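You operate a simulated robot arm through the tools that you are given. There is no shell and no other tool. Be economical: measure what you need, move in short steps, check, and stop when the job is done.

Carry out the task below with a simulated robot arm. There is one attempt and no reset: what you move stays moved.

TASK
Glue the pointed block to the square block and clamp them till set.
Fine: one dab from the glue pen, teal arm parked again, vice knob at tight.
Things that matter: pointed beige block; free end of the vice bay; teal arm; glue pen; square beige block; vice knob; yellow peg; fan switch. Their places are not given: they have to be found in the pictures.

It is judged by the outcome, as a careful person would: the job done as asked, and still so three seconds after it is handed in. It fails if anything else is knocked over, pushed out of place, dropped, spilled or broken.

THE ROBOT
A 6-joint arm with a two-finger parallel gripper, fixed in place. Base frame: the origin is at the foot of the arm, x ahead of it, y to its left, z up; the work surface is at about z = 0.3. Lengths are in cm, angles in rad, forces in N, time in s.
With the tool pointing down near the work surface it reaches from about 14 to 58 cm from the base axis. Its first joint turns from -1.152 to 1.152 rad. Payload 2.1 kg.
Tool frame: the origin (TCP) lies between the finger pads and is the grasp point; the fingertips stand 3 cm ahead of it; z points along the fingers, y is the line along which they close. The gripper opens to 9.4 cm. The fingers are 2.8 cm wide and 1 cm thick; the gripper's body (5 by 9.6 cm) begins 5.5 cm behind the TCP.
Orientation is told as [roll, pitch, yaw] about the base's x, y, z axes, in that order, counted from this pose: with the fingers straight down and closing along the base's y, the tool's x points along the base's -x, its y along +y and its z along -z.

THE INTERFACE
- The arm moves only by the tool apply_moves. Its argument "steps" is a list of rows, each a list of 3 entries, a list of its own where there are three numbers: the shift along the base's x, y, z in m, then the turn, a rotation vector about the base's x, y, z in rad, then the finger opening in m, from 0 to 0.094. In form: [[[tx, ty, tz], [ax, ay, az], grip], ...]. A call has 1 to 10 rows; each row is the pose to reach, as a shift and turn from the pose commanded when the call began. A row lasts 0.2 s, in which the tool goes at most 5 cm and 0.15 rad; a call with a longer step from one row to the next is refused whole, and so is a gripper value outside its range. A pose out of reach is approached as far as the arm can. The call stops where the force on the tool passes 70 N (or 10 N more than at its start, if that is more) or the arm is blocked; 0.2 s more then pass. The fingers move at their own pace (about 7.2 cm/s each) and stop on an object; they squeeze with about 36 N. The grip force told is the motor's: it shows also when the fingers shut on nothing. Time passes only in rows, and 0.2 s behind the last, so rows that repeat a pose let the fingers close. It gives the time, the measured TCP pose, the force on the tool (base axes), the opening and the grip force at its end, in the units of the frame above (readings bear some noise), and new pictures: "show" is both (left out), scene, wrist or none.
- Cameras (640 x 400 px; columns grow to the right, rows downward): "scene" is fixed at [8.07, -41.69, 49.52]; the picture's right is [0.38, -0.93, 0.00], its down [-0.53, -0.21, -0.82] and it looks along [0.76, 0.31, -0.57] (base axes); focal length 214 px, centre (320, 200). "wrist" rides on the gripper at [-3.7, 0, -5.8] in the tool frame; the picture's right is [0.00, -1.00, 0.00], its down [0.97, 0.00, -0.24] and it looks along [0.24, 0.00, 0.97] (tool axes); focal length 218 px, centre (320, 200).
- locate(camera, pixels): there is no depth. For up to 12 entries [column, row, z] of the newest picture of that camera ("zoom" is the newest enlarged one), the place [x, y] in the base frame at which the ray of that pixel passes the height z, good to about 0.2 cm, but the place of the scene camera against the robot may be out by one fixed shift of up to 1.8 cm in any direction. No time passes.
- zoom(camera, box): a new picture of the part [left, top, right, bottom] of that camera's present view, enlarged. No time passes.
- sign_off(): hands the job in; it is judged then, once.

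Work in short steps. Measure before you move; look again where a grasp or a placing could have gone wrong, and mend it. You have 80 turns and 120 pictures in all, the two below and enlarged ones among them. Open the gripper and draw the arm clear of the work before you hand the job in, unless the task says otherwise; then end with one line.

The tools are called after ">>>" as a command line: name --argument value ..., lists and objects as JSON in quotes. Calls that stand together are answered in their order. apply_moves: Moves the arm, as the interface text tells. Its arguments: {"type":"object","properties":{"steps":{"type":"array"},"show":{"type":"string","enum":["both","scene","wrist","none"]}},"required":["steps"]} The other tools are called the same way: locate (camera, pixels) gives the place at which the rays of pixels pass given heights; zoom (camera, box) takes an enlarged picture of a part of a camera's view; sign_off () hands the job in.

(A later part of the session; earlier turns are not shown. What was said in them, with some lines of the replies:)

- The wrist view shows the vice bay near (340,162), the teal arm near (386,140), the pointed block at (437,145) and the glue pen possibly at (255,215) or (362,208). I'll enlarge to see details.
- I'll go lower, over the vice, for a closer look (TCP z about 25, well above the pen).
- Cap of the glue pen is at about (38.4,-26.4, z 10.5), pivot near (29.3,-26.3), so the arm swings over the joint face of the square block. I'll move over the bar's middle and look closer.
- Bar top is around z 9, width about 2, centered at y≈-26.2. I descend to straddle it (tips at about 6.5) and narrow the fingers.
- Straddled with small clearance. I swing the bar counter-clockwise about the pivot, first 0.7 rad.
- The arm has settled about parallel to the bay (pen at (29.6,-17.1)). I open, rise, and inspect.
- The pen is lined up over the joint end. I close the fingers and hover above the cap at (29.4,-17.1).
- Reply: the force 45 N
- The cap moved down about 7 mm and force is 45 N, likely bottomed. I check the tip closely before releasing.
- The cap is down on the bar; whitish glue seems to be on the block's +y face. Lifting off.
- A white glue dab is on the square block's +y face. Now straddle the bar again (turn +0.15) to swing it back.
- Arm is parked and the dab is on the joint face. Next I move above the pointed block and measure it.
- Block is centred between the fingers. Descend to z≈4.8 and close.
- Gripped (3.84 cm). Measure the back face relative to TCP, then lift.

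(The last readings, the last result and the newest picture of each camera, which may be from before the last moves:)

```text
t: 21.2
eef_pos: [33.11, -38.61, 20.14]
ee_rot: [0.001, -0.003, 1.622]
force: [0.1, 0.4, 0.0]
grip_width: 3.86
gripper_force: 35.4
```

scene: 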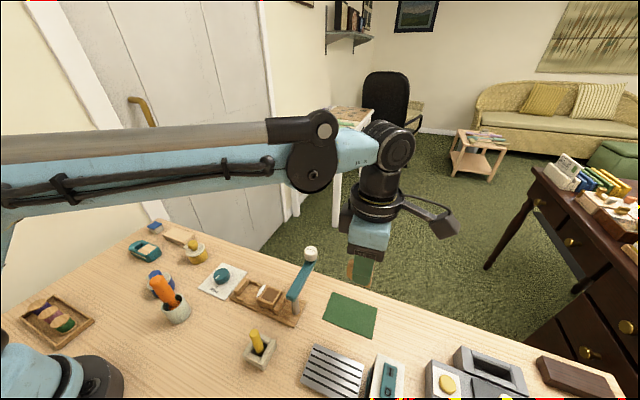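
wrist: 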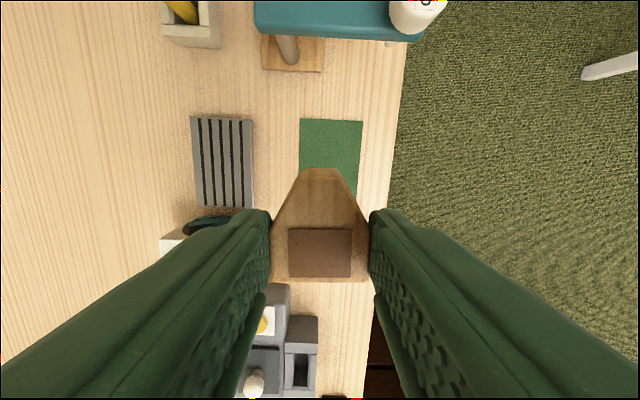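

>>> apply_moves --steps '[[[-0.01, 0.04, 0], [0, 0, -0.05], 0.034], [[-0.02, 0.08, 0], [0, 0, -0.05], 0.034], [[-0.03, 0.12, 0], [0, 0, -0.05], 0.034], [[-0.0365, 0.15, 0], [0, 0, -0.05], 0.034], [[-0.0365, 0.15, 0], [0, 0, -0.05], 0.034]]' --show "wrist"

>>> zoom --camera "wrist" --box '[260, 40, 380, 180]'

```text
t: 22.4
eef_pos: [29.3, -23.57, 19.83]
ee_rot: [0.002, -0.003, 1.571]
force: [-1.0, 0.1, -0.5]
grip_width: 3.83
gripper_force: 36.3
```

wrist: 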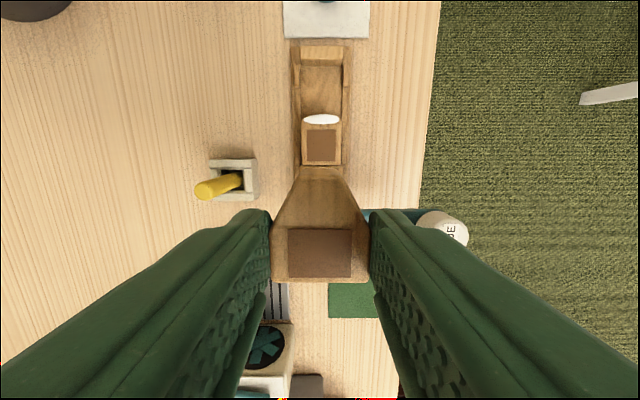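

```text
2.86 times, centred on (320, 110) of wrist
```

zoom: 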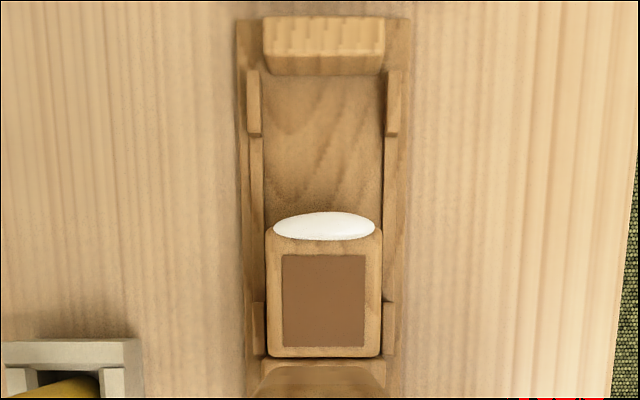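

>>> locate --camera "zoom" --pixels '[[323, 55, 3.5], [323, 75, 1], [323, 230, 3.5], [267, 300, 3.5], [381, 300, 3.5], [262, 150, 1.2], [384, 150, 1.2], [323, 212, 2.5], [323, 356, 3.5], [250, 100, 1.5], [397, 100, 1.5]]'

```text
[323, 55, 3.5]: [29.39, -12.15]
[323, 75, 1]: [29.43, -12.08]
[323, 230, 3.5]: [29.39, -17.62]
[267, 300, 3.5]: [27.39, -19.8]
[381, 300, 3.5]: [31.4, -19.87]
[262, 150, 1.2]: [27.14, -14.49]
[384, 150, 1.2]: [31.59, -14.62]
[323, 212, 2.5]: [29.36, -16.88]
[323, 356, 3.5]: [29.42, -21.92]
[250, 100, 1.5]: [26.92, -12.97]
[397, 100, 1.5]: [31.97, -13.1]
```

Bay: jaw face y≈-12.1, square's face y≈-17.6, centre x≈29.4. I carry the block to TCP (29.4,-15.7) and lower to z≈8 to check.

>>> apply_moves --steps '[[[0.0005, 0.04, 0], [0, 0, 0], 0.034], [[0.0005, 0.0785, 0], [0, 0, 0], 0.034], [[0.0005, 0.0785, -0.04], [0, 0, 0], 0.034], [[0.0005, 0.0785, -0.08], [0, 0, 0], 0.034], [[0.0005, 0.0785, -0.11], [0, 0, 0], 0.034], [[0.0005, 0.0785, -0.11], [0, 0, 0], 0.034]]'

>>> zoom --camera "scene" --box '[210, 240, 320, 330]'

```text
t: 23.8
eef_pos: [29.45, -15.84, 8.99]
ee_rot: [0.0, -0.001, 1.569]
force: [-0.2, -0.6, 0.5]
grip_width: 3.86
gripper_force: 36.3
```

scene: 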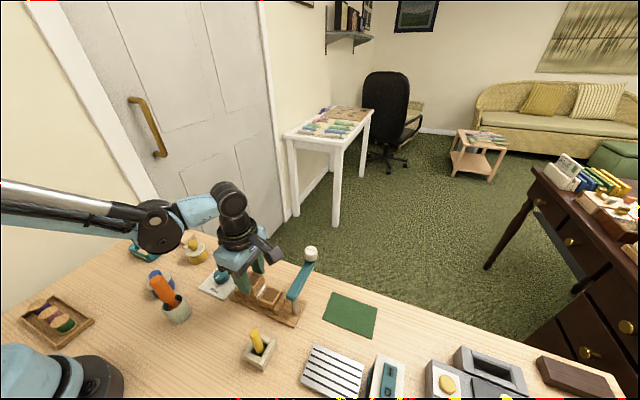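
wrist: 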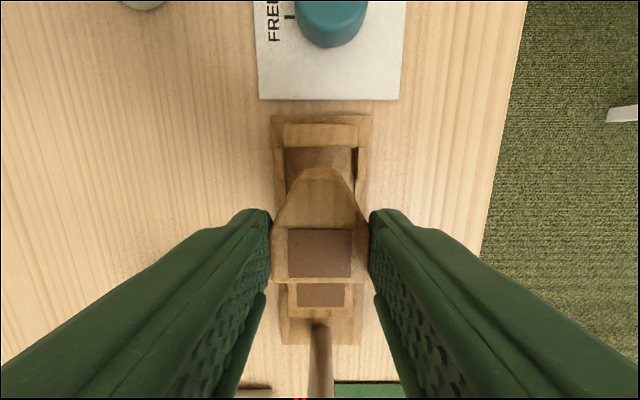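

```text
4.44 times, centred on (265, 285) of scene
```

zoom: 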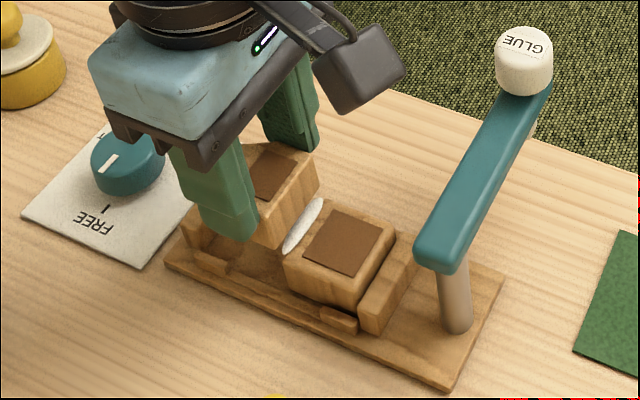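

>>> apply_moves --steps '[[[0, 0.0015, -0.015], [0, 0, 0], 0.034], [[0, 0.0015, -0.028], [0, 0, 0], 0.034], [[0, 0.0015, -0.031], [0, 0, 0], 0.034]]'

>>> zoom --camera "scene" --box '[210, 240, 320, 330]'

```text
t: 24.6
eef_pos: [29.4, -15.56, 5.83]
ee_rot: [0.0, -0.002, 1.571]
force: [0.9, 0.9, 0.5]
grip_width: 3.87
gripper_force: 35.9
```

scene: 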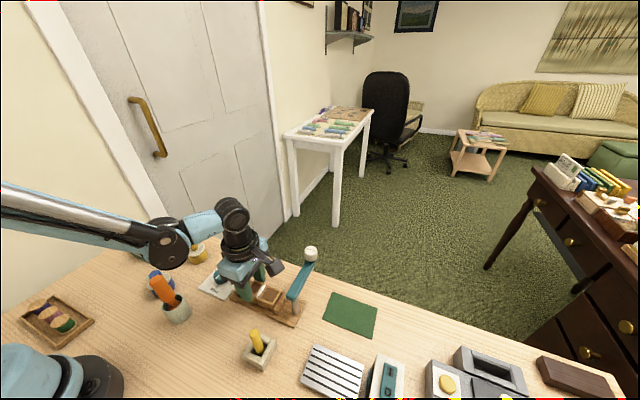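
wrist: 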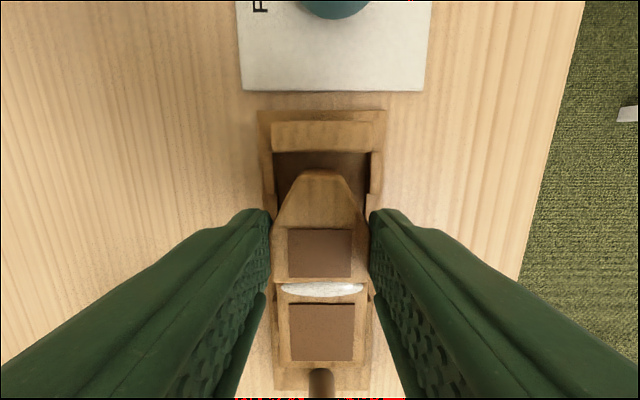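

```text
4.44 times, centred on (265, 285) of scene
```

zoom: 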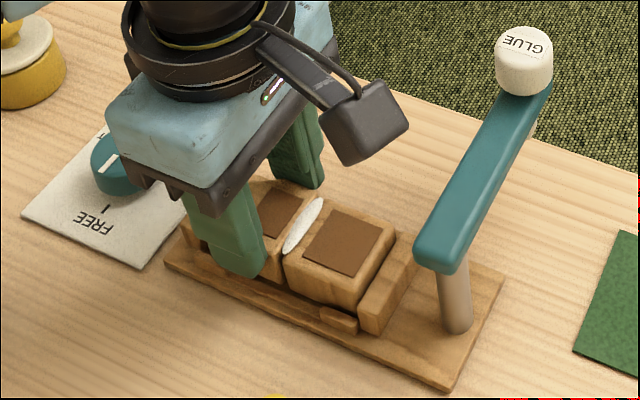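

Aligned in the bay with a small gap over the glue. Lower the last few mm until contact.

>>> apply_moves --steps '[[[0, 0, -0.002], [0, 0, 0], 0.034], [[0, 0, -0.004], [0, 0, 0], 0.034]]' --show "wrist"

```text
t: 25.2
eef_pos: [29.41, -15.48, 5.28]
ee_rot: [-0.001, -0.003, 1.571]
force: [-0.3, -0.2, 8.3]
grip_width: 3.87
gripper_force: 35.8
```

wrist: 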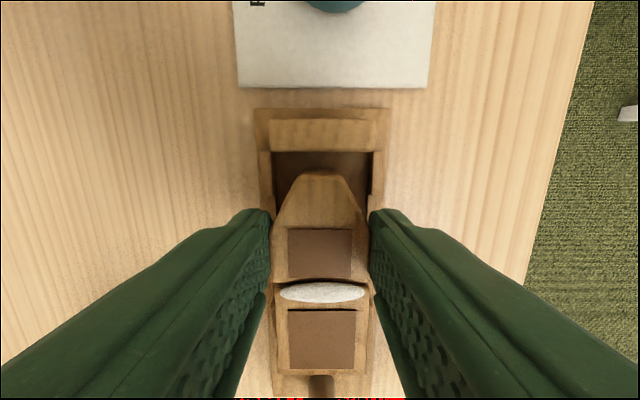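

Contact with the bay floor. I slide it gently towards the square block to close most of the gap.

>>> apply_moves --steps '[[[0, -0.002, 0.0005], [0, 0, 0], 0.034], [[0, -0.004, 0.0005], [0, 0, 0], 0.034]]' --show "wrist"

```text
t: 25.8
eef_pos: [29.35, -15.94, 5.5]
ee_rot: [-0.001, -0.007, 1.574]
force: [-0.8, 12.9, 0.4]
grip_width: 3.83
gripper_force: 36.2
```

wrist: 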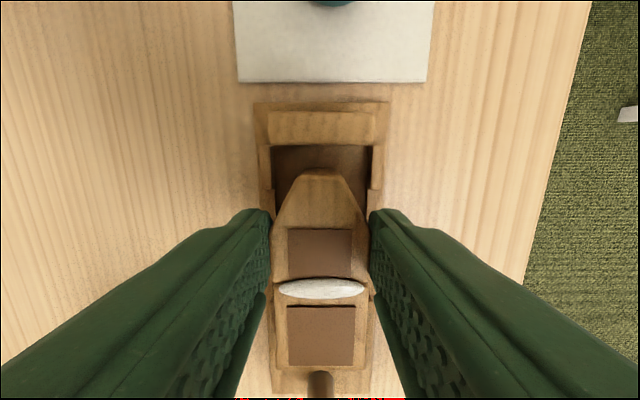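

Contact (13 N). Open and lift straight up.

>>> apply_moves --steps '[[[0, 0.0, 0], [0, 0, 0], 0.052], [[0, 0.0, 0], [0, 0, 0], 0.052], [[0, 0.0, 0.03], [0, 0, 0], 0.052], [[0, 0.0, 0.07], [0, 0, 0], 0.052], [[0, -0.03, 0.11], [0, 0, 0], 0.06]]'

>>> zoom --camera "scene" --box '[210, 240, 320, 330]'

>>> zoom --camera "wrist" --box '[240, 0, 400, 200]'

```text
t: 27.0
eef_pos: [29.46, -18.97, 16.57]
ee_rot: [0.0, -0.001, 1.57]
force: [0.4, 0.1, -0.6]
grip_width: 6.0
gripper_force: 0.0
```

scene: 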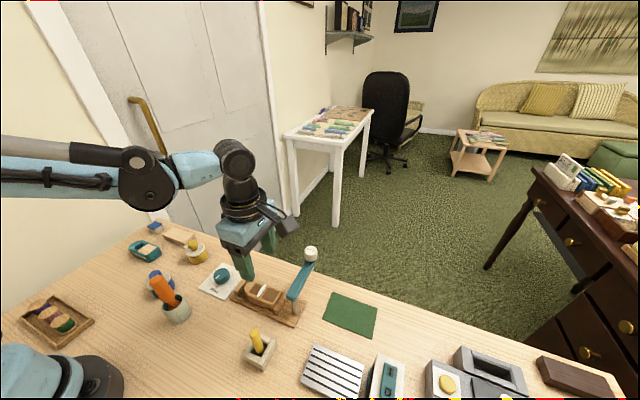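
wrist: 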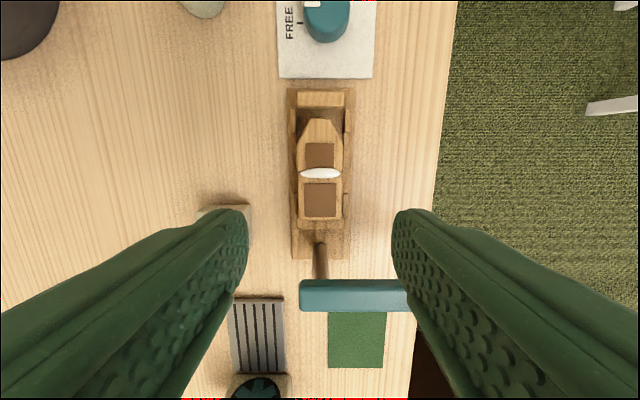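

```text
4.44 times, centred on (265, 285) of scene
```

zoom: 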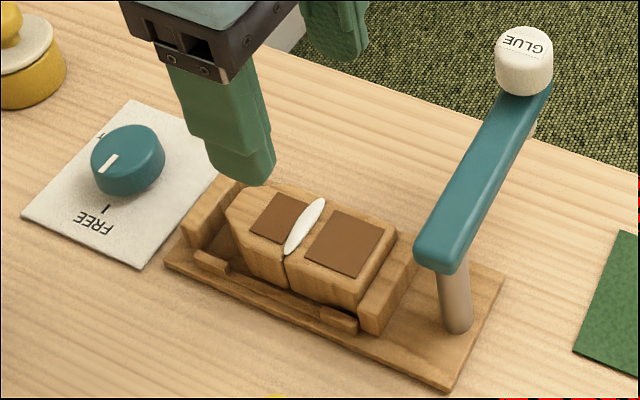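

```text
2.00 times, centred on (320, 100) of wrist
```

zoom: 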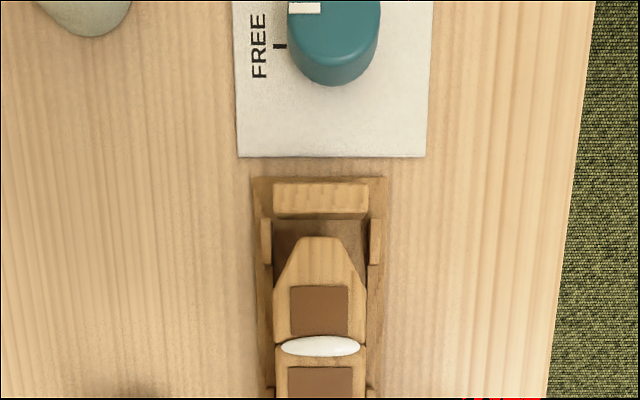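

The blocks meet at the glue. Next: view the knob near (29.9,-5).

>>> apply_moves --steps '[[[0, 0.04, 0.01], [0, 0, 0], 0.07], [[0, 0.08, 0.01], [0, 0, 0], 0.07], [[0.002, 0.105, 0.01], [0, 0, 0], 0.07]]' --show "wrist"

>>> zoom --camera "wrist" --box '[250, 80, 390, 200]'

```text
t: 27.8
eef_pos: [29.65, -8.5, 17.53]
ee_rot: [-0.001, -0.003, 1.569]
force: [0.2, 0.5, 0.5]
grip_width: 7.03
gripper_force: 0.1
```

wrist: 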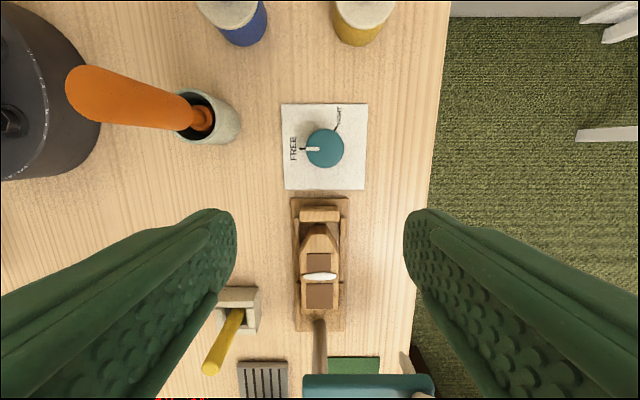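

```text
3.33 times, centred on (320, 140) of wrist
```

zoom: 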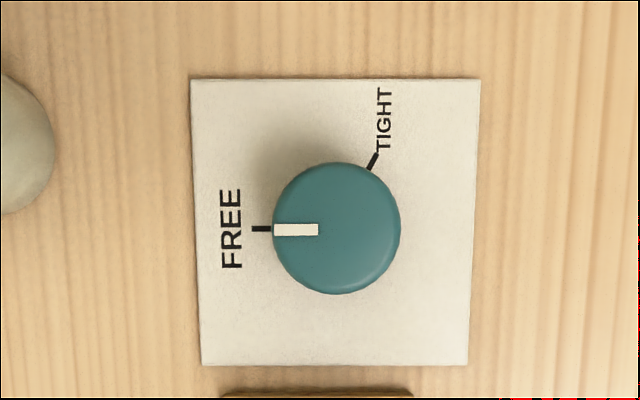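

>>> locate --camera "wrist" --pixels '[[324.8, 148.4, 2.85], [324.8, 147.5, 0.5], [210, 118, 4], [190, 110, 6], [90, 95, 10], [90, 95, 14], [240, 20, 4], [360, 20, 4]]'

>>> zoom --camera "scene" --box '[130, 220, 270, 330]'

```text
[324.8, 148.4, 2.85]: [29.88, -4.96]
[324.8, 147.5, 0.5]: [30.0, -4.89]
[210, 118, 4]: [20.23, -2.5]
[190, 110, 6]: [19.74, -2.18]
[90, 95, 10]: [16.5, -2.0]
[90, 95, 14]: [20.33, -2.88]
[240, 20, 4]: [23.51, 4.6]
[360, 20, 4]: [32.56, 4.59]
```

```text
3.64 times, centred on (200, 275) of scene
```

zoom: 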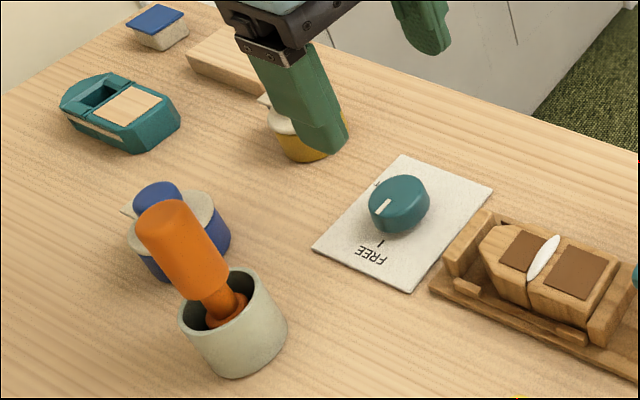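

The knob is at about (29.95,-4.95), top z≈2.9, needing about 120° clockwise (FREE at -x to TIGHT at ~60° from +x). To keep the wrist's box clear of the orange tool at (20,-3.3), I pre-turn the gripper counter-clockwise by 1 rad and go over the knob.

>>> apply_moves --steps '[[[0, 0.01, 0], [0, 0, 0.14], 0.06], [[0, 0.02, 0], [0, 0, 0.28], 0.06], [[0.003, 0.03, 0], [0, 0, 0.42], 0.06], [[0.003, 0.0355, 0], [0, 0, 0.56], 0.06], [[0.003, 0.0355, 0], [0, 0, 0.7], 0.06], [[0.003, 0.0355, 0], [0, 0, 0.84], 0.06], [[0.003, 0.0355, 0], [0, 0, 0.98], 0.06]]'

```text
t: 29.4
eef_pos: [29.89, -4.78, 17.34]
ee_rot: [-0.001, -0.001, 2.553]
force: [-0.5, 0.2, 0.4]
grip_width: 6.0
gripper_force: 0.0
```

scene: 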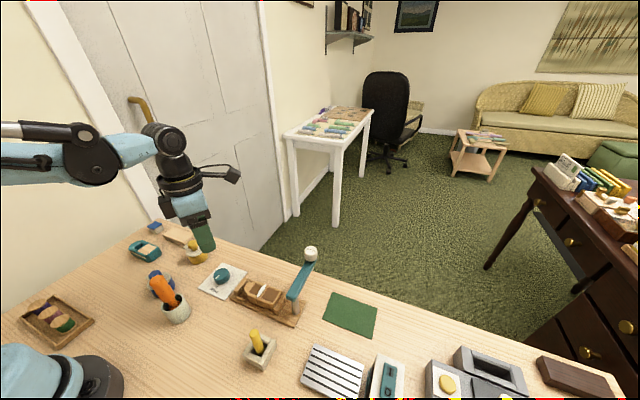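
wrist: 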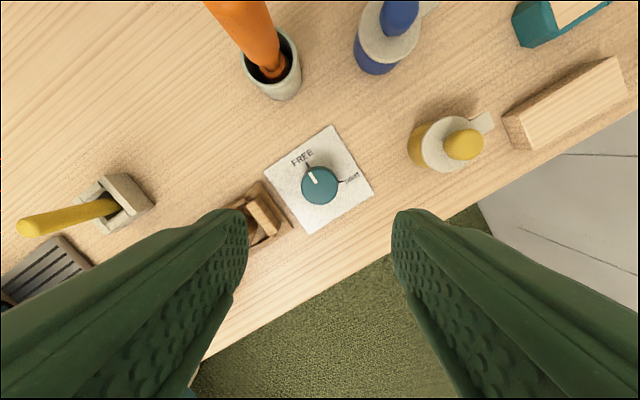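

>>> locate --camera "wrist" --pixels '[[319, 184.5, 2.85], [319, 184.5, 2.4]]'

>>> apply_moves --steps '[[[0, -0.001, -0.04], [0, 0, 0], 0.06], [[0, -0.001, -0.08], [0, 0, 0], 0.06]]'

```text
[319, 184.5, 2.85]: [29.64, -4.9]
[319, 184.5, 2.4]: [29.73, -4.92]
```

```text
t: 30.0
eef_pos: [30.03, -4.93, 9.39]
ee_rot: [0.0, -0.001, 2.552]
force: [-0.9, 0.6, 0.3]
grip_width: 5.98
gripper_force: 0.1
```

scene: 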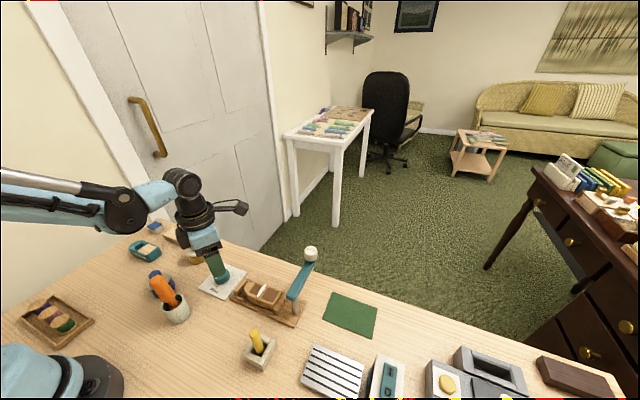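
wrist: 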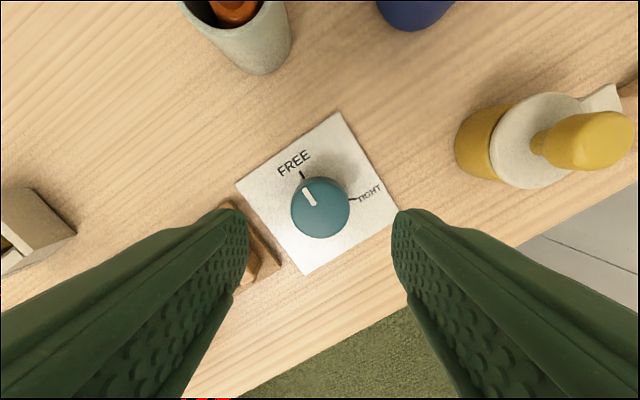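

>>> locate --camera "wrist" --pixels '[[320, 207.5, 2.85], [320, 207.5, 2.4]]'

>>> zoom --camera "wrist" --box '[220, 100, 420, 290]'

```text
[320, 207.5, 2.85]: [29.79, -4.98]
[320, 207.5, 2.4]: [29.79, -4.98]
```

```text
2.11 times, centred on (320, 195) of wrist
```

zoom: 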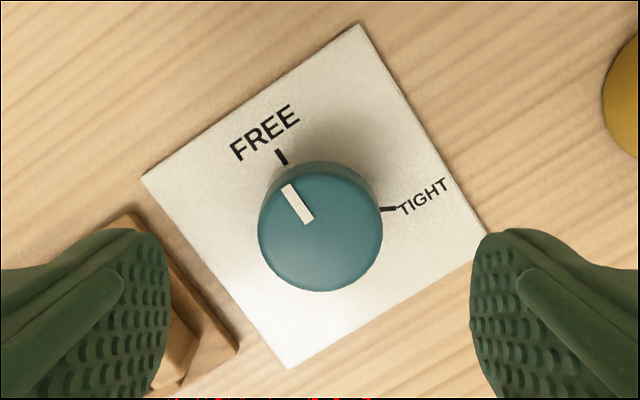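

>>> apply_moves --steps '[[[-0.0015, 0, -0.0], [0, 0, 0], 0.05], [[-0.0015, 0, -0.03], [0, 0, 0], 0.05], [[-0.0015, 0, -0.051], [0, 0, 0], 0.05], [[-0.0015, 0, -0.051], [0, 0, 0], 0.033], [[-0.0015, 0, -0.051], [0, 0, 0], 0.033]]'

>>> zoom --camera "scene" --box '[130, 170, 300, 320]'

```text
t: 31.2
eef_pos: [29.95, -4.98, 4.32]
ee_rot: [-0.002, -0.001, 2.551]
force: [9.7, 8.2, -2.7]
grip_width: 3.66
gripper_force: 44.8
```

scene: 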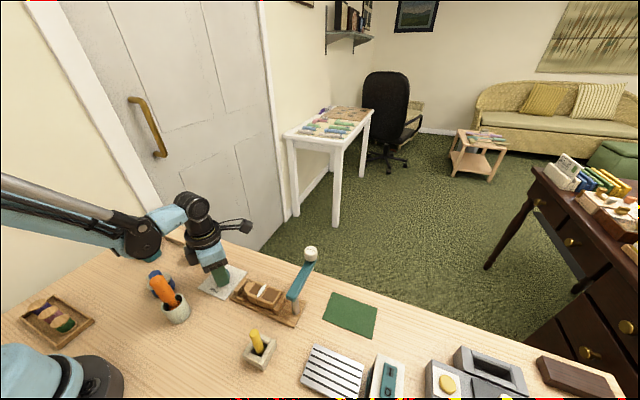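
wrist: 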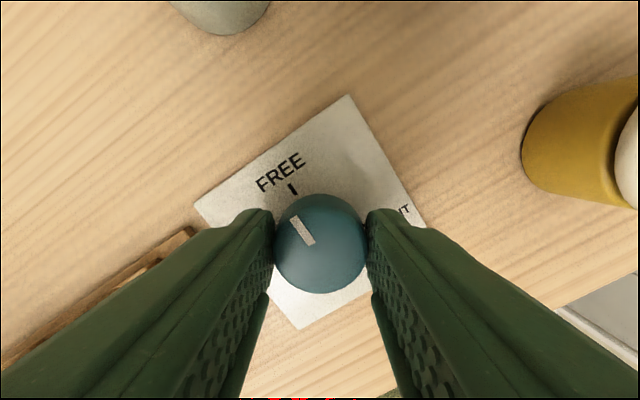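

```text
2.67 times, centred on (215, 245) of scene
```

zoom: 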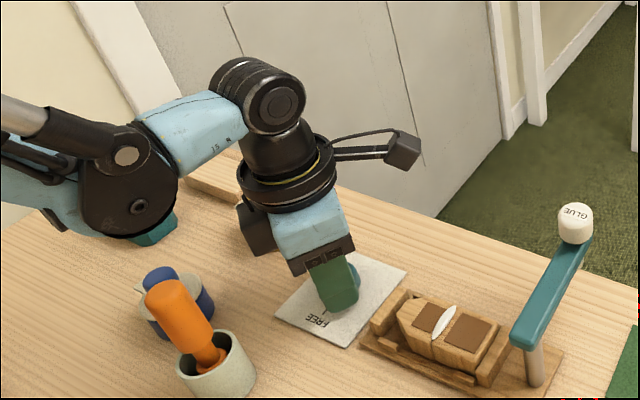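

Knob gripped (3.66 cm). Turn it clockwise 1.4 rad, then check.

>>> apply_moves --steps '[[[0.0006, 0.0008, 0], [0, 0, -0.14], 0.033], [[0.0006, 0.0008, 0], [0, 0, -0.28], 0.033], [[0.0006, 0.0008, 0], [0, 0, -0.42], 0.033], [[0.0006, 0.0008, 0], [0, 0, -0.56], 0.033], [[0.0006, 0.0008, 0], [0, 0, -0.7], 0.033], [[0.0006, 0.0008, 0], [0, 0, -0.84], 0.033], [[0.0006, 0.0008, 0], [0, 0, -0.98], 0.033], [[0.0006, 0.0008, 0], [0, 0, -1.12], 0.033], [[0.0006, 0.0008, 0], [0, 0, -1.26], 0.033], [[0.0006, 0.0008, 0], [0, 0, -1.4], 0.033]]'

>>> zoom --camera "scene" --box '[130, 170, 300, 320]'

```text
t: 33.4
eef_pos: [29.91, -4.97, 4.23]
ee_rot: [-0.005, -0.007, 1.149]
force: [24.8, 12.8, -20.7]
grip_width: 3.66
gripper_force: 45.5
```

scene: 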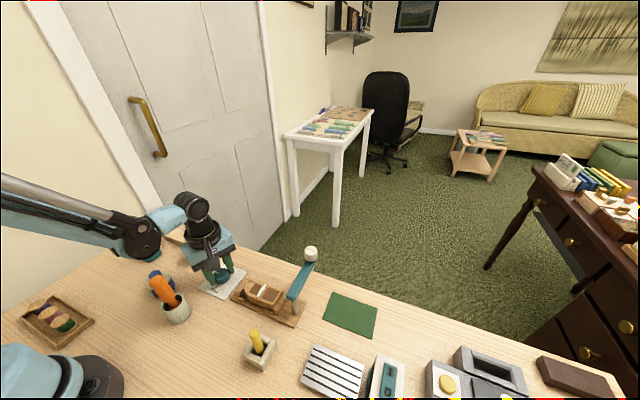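
wrist: 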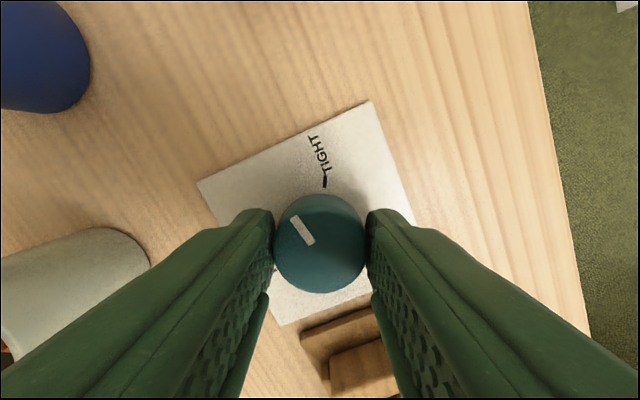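

```text
2.67 times, centred on (215, 245) of scene
```

zoom: 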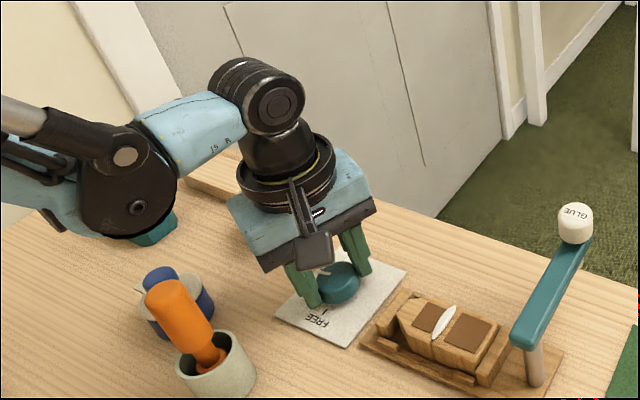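

Knob follows well; 0.69 rad remains. Continue with a small correction to relieve side force.

>>> apply_moves --steps '[[[0.001, 0.0005, -0.0005], [0, 0, -0.14], 0.033], [[0.002, 0.001, -0.001], [0, 0, -0.28], 0.033], [[0.002, 0.001, -0.001], [0, 0, -0.42], 0.033], [[0.002, 0.001, -0.001], [0, 0, -0.56], 0.033], [[0.002, 0.001, -0.001], [0, 0, -0.69], 0.033]]'

>>> zoom --camera "wrist" --box '[220, 90, 420, 310]'

```text
t: 34.6
eef_pos: [30.06, -5.03, 4.28]
ee_rot: [-0.002, 0.0, 0.456]
force: [4.0, -8.7, 42.7]
grip_width: 3.69
gripper_force: 45.3
```

scene: 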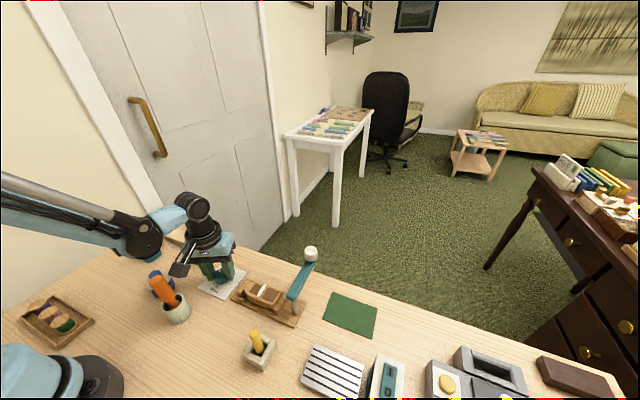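
wrist: 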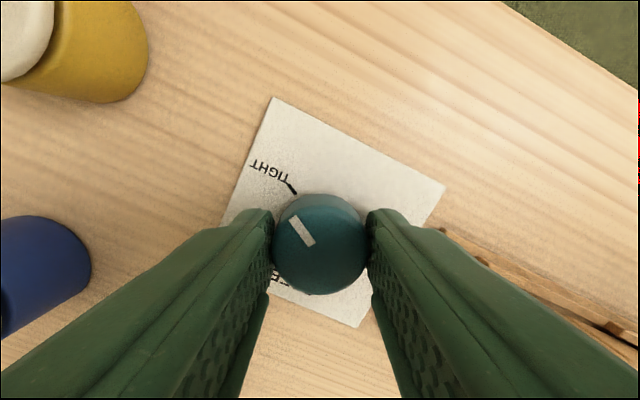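

```text
1.82 times, centred on (320, 200) of wrist
```

zoom: 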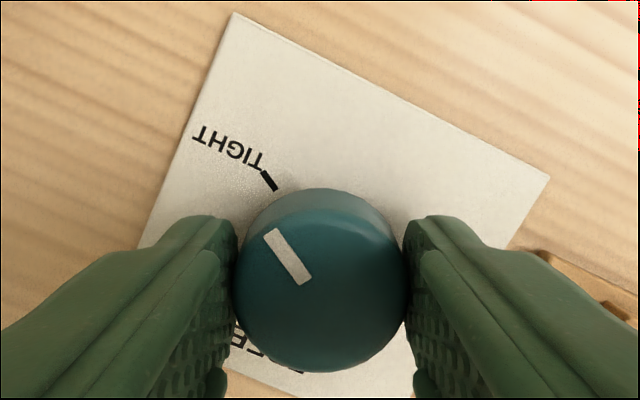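

The pointer lines up with the TIGHT tick. Release and lift straight up.

>>> apply_moves --steps '[[[0, 0, 0.001], [0, 0, 0], 0.05], [[0, 0, 0.001], [0, 0, 0], 0.055], [[0, 0, 0.03], [0, 0, 0], 0.055], [[0, 0, 0.07], [0, 0, 0], 0.055], [[0, 0, 0.11], [0, 0, 0], 0.055], [[0, -0.03, 0.14], [0, 0, 0], 0.055]]'

>>> zoom --camera "wrist" --box '[240, 60, 480, 260]'

>>> zoom --camera "scene" --box '[180, 230, 330, 340]'

```text
t: 36.0
eef_pos: [29.98, -7.82, 18.06]
ee_rot: [-0.001, -0.002, 0.462]
force: [-0.5, -0.6, -0.3]
grip_width: 5.53
gripper_force: 0.0
```

scene: 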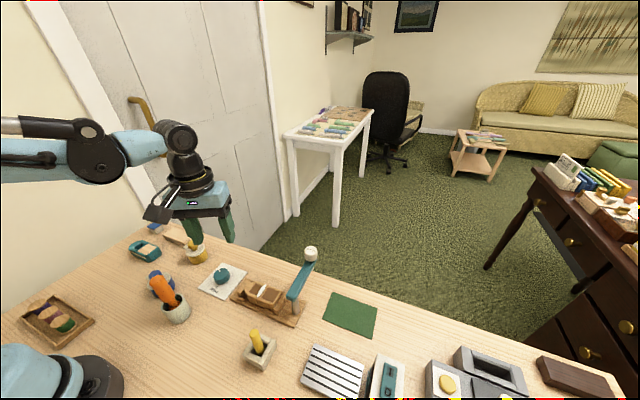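
wrist: 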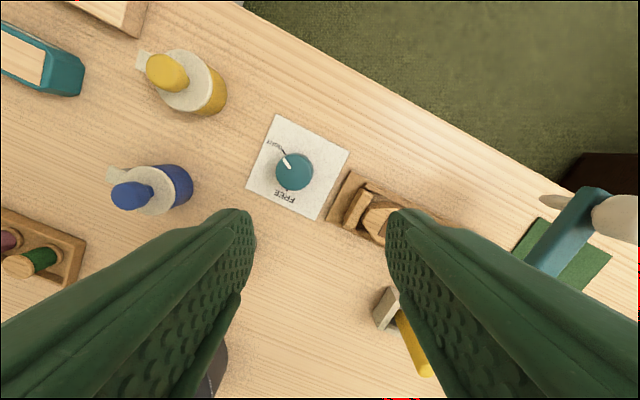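

```text
2.00 times, centred on (360, 160) of wrist
```

zoom: 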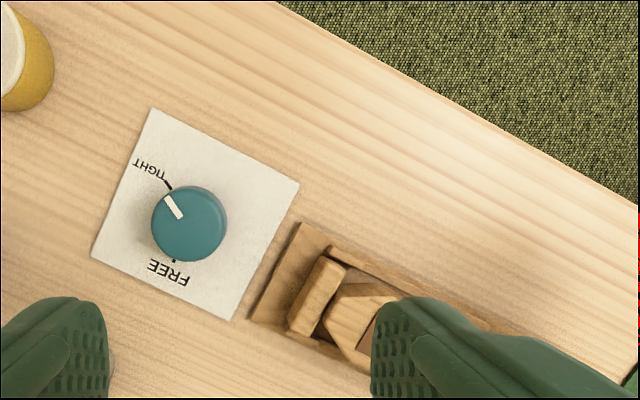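

```text
3.64 times, centred on (255, 285) of scene
```

zoom: 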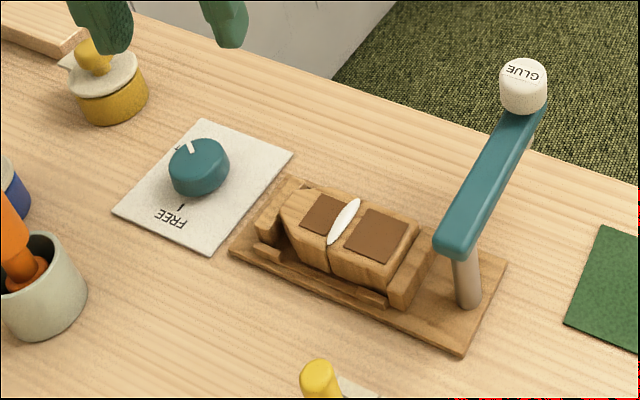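

The jaw has moved in on the pointed block. I look straight down on knob and vice to verify.

>>> apply_moves --steps '[[[-0.01, -0.03, 0.03], [0, 0, 0], 0.094], [[-0.02, -0.05, 0.05], [0, 0, 0], 0.094], [[-0.02, -0.05, 0.05], [0, 0, -0.15], 0.094], [[-0.02, -0.05, 0.05], [0, 0, -0.3], 0.094], [[-0.02, -0.05, 0.05], [0, 0, -0.45], 0.094]]' --show "wrist"

>>> zoom --camera "wrist" --box '[210, 90, 440, 220]'

```text
t: 37.2
eef_pos: [28.16, -12.79, 23.15]
ee_rot: [0.0, 0.0, 0.008]
force: [-0.3, -0.6, -0.7]
grip_width: 9.42
gripper_force: 0.0
```

wrist: 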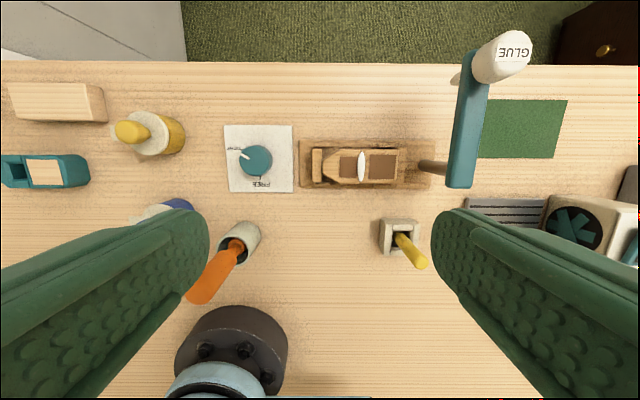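

```text
2.78 times, centred on (325, 155) of wrist
```

zoom: 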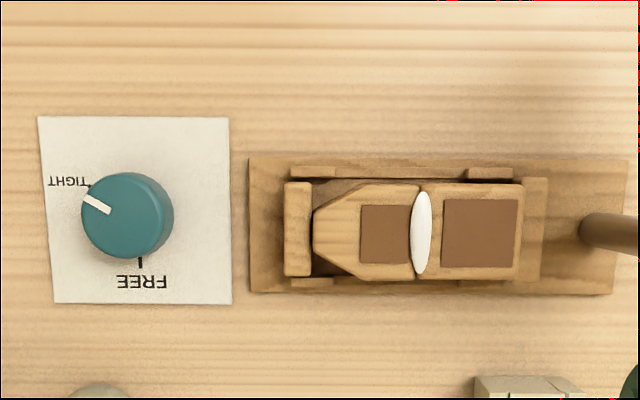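

Pointer is at TIGHT (≈58°), the jaw bears on the pointed block, the arm is parked. I draw the arm clear and wait a little, with a final check.

>>> apply_moves --steps '[[[0, 0, 0.04], [0, 0, 0], 0.094], [[0, 0, 0.08], [0, 0, 0], 0.094], [[0, 0, 0.12], [0, 0, 0], 0.094], [[0, 0, 0.15], [0, 0, 0], 0.094], [[0, 0, 0.15], [0, 0, 0], 0.094], [[0, 0, 0.15], [0, 0, 0], 0.094], [[0, 0, 0.15], [0, 0, 0], 0.094], [[0, 0, 0.15], [0, 0, 0], 0.094], [[0, 0, 0.15], [0, 0, 0], 0.094], [[0, 0, 0.15], [0, 0, 0], 0.094]]'

>>> zoom --camera "wrist" --box '[220, 90, 460, 230]'

>>> zoom --camera "scene" --box '[120, 210, 400, 385]'

```text
t: 39.4
eef_pos: [28.13, -12.97, 38.2]
ee_rot: [0.0, -0.002, 0.011]
force: [0.7, -0.5, -0.5]
grip_width: 9.37
gripper_force: 0.1
```

scene: 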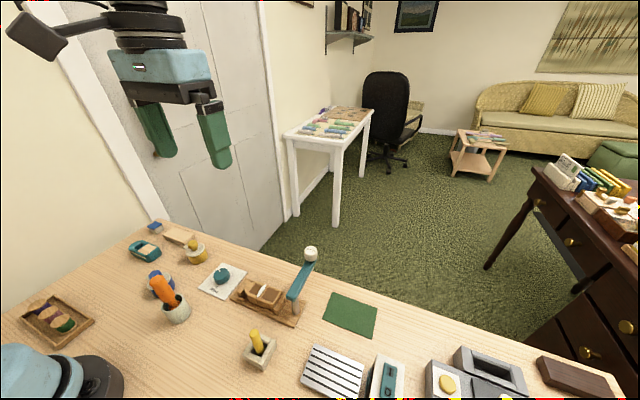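
wrist: 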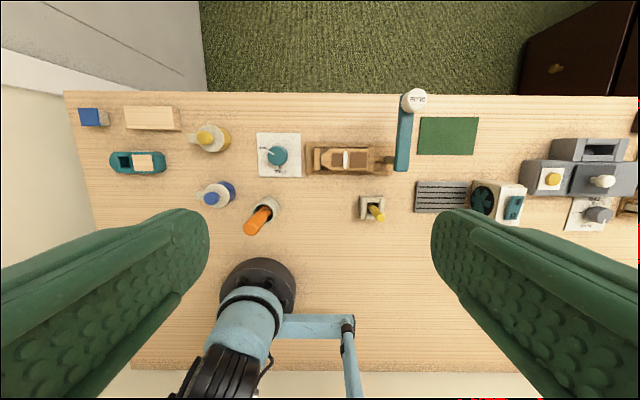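

```text
2.67 times, centred on (340, 160) of wrist
```

zoom: 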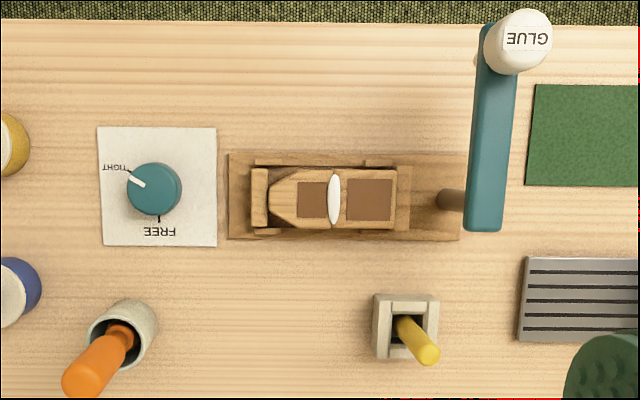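

```text
2.29 times, centred on (260, 298) of scene
```

zoom: 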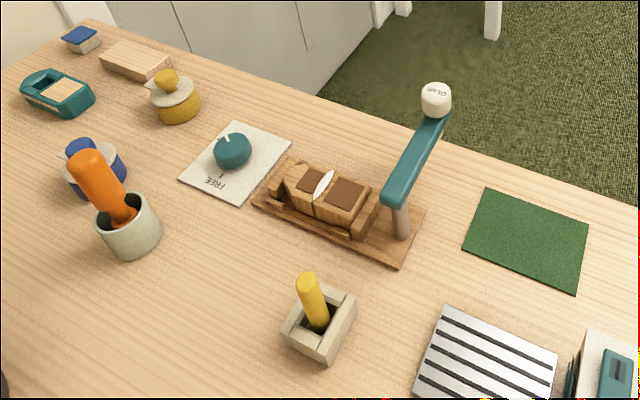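

Everything is in place: arm parked as at the start, knob at TIGHT. I wait a few more seconds for setting, then hand in.

>>> apply_moves --steps '[[[0, 0, 0], [0, 0, 0], 0.094], [[0, 0, 0], [0, 0, 0], 0.094], [[0, 0, 0], [0, 0, 0], 0.094], [[0, 0, 0], [0, 0, 0], 0.094], [[0, 0, 0], [0, 0, 0], 0.094], [[0, 0, 0], [0, 0, 0], 0.094], [[0, 0, 0], [0, 0, 0], 0.094], [[0, 0, 0], [0, 0, 0], 0.094], [[0, 0, 0], [0, 0, 0], 0.094], [[0, 0, 0], [0, 0, 0], 0.094]]' --show "none"

>>> apply_moves --steps '[[[0, 0, 0], [0, 0, 0], 0.094], [[0, 0, 0], [0, 0, 0], 0.094], [[0, 0, 0], [0, 0, 0], 0.094], [[0, 0, 0], [0, 0, 0], 0.094], [[0, 0, 0], [0, 0, 0], 0.094], [[0, 0, 0], [0, 0, 0], 0.094], [[0, 0, 0], [0, 0, 0], 0.094], [[0, 0, 0], [0, 0, 0], 0.094], [[0, 0, 0], [0, 0, 0], 0.094], [[0, 0, 0], [0, 0, 0], 0.094]]' --show "scene"

>>> zoom --camera "scene" --box '[180, 230, 330, 340]'

```text
t: 41.6
eef_pos: [28.05, -12.96, 38.22]
ee_rot: [0.001, -0.002, 0.01]
force: [-0.1, -0.6, 0.6]
grip_width: 9.4
gripper_force: 0.0
```

```text
t: 43.8
eef_pos: [27.99, -12.98, 38.19]
ee_rot: [0.0, -0.001, 0.011]
force: [0.7, 0.2, -0.2]
grip_width: 9.4
gripper_force: 0.1
```

scene: 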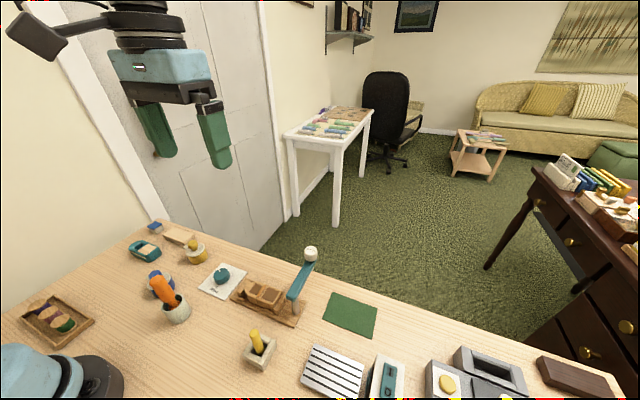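

```text
3.64 times, centred on (255, 285) of scene
```

zoom: 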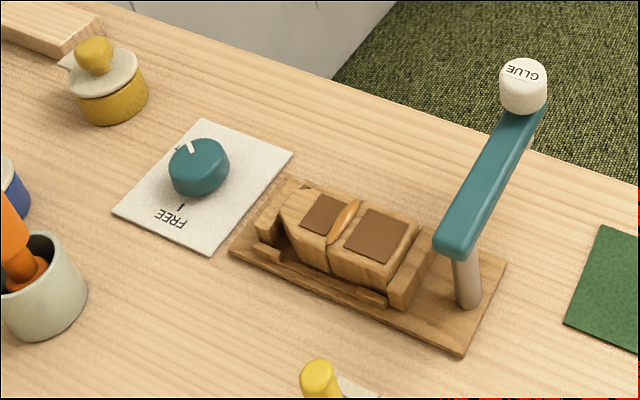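

The glue has turned from white to amber, so it has set. Handing in.

>>> sign_off

```text
The job is handed in.
```

The pointed block is glued to the square block with one dab from the pen. They are clamped in the vice with the knob at TIGHT, the glue changed from white to amber so I took it as set, and the teal arm is parked again.
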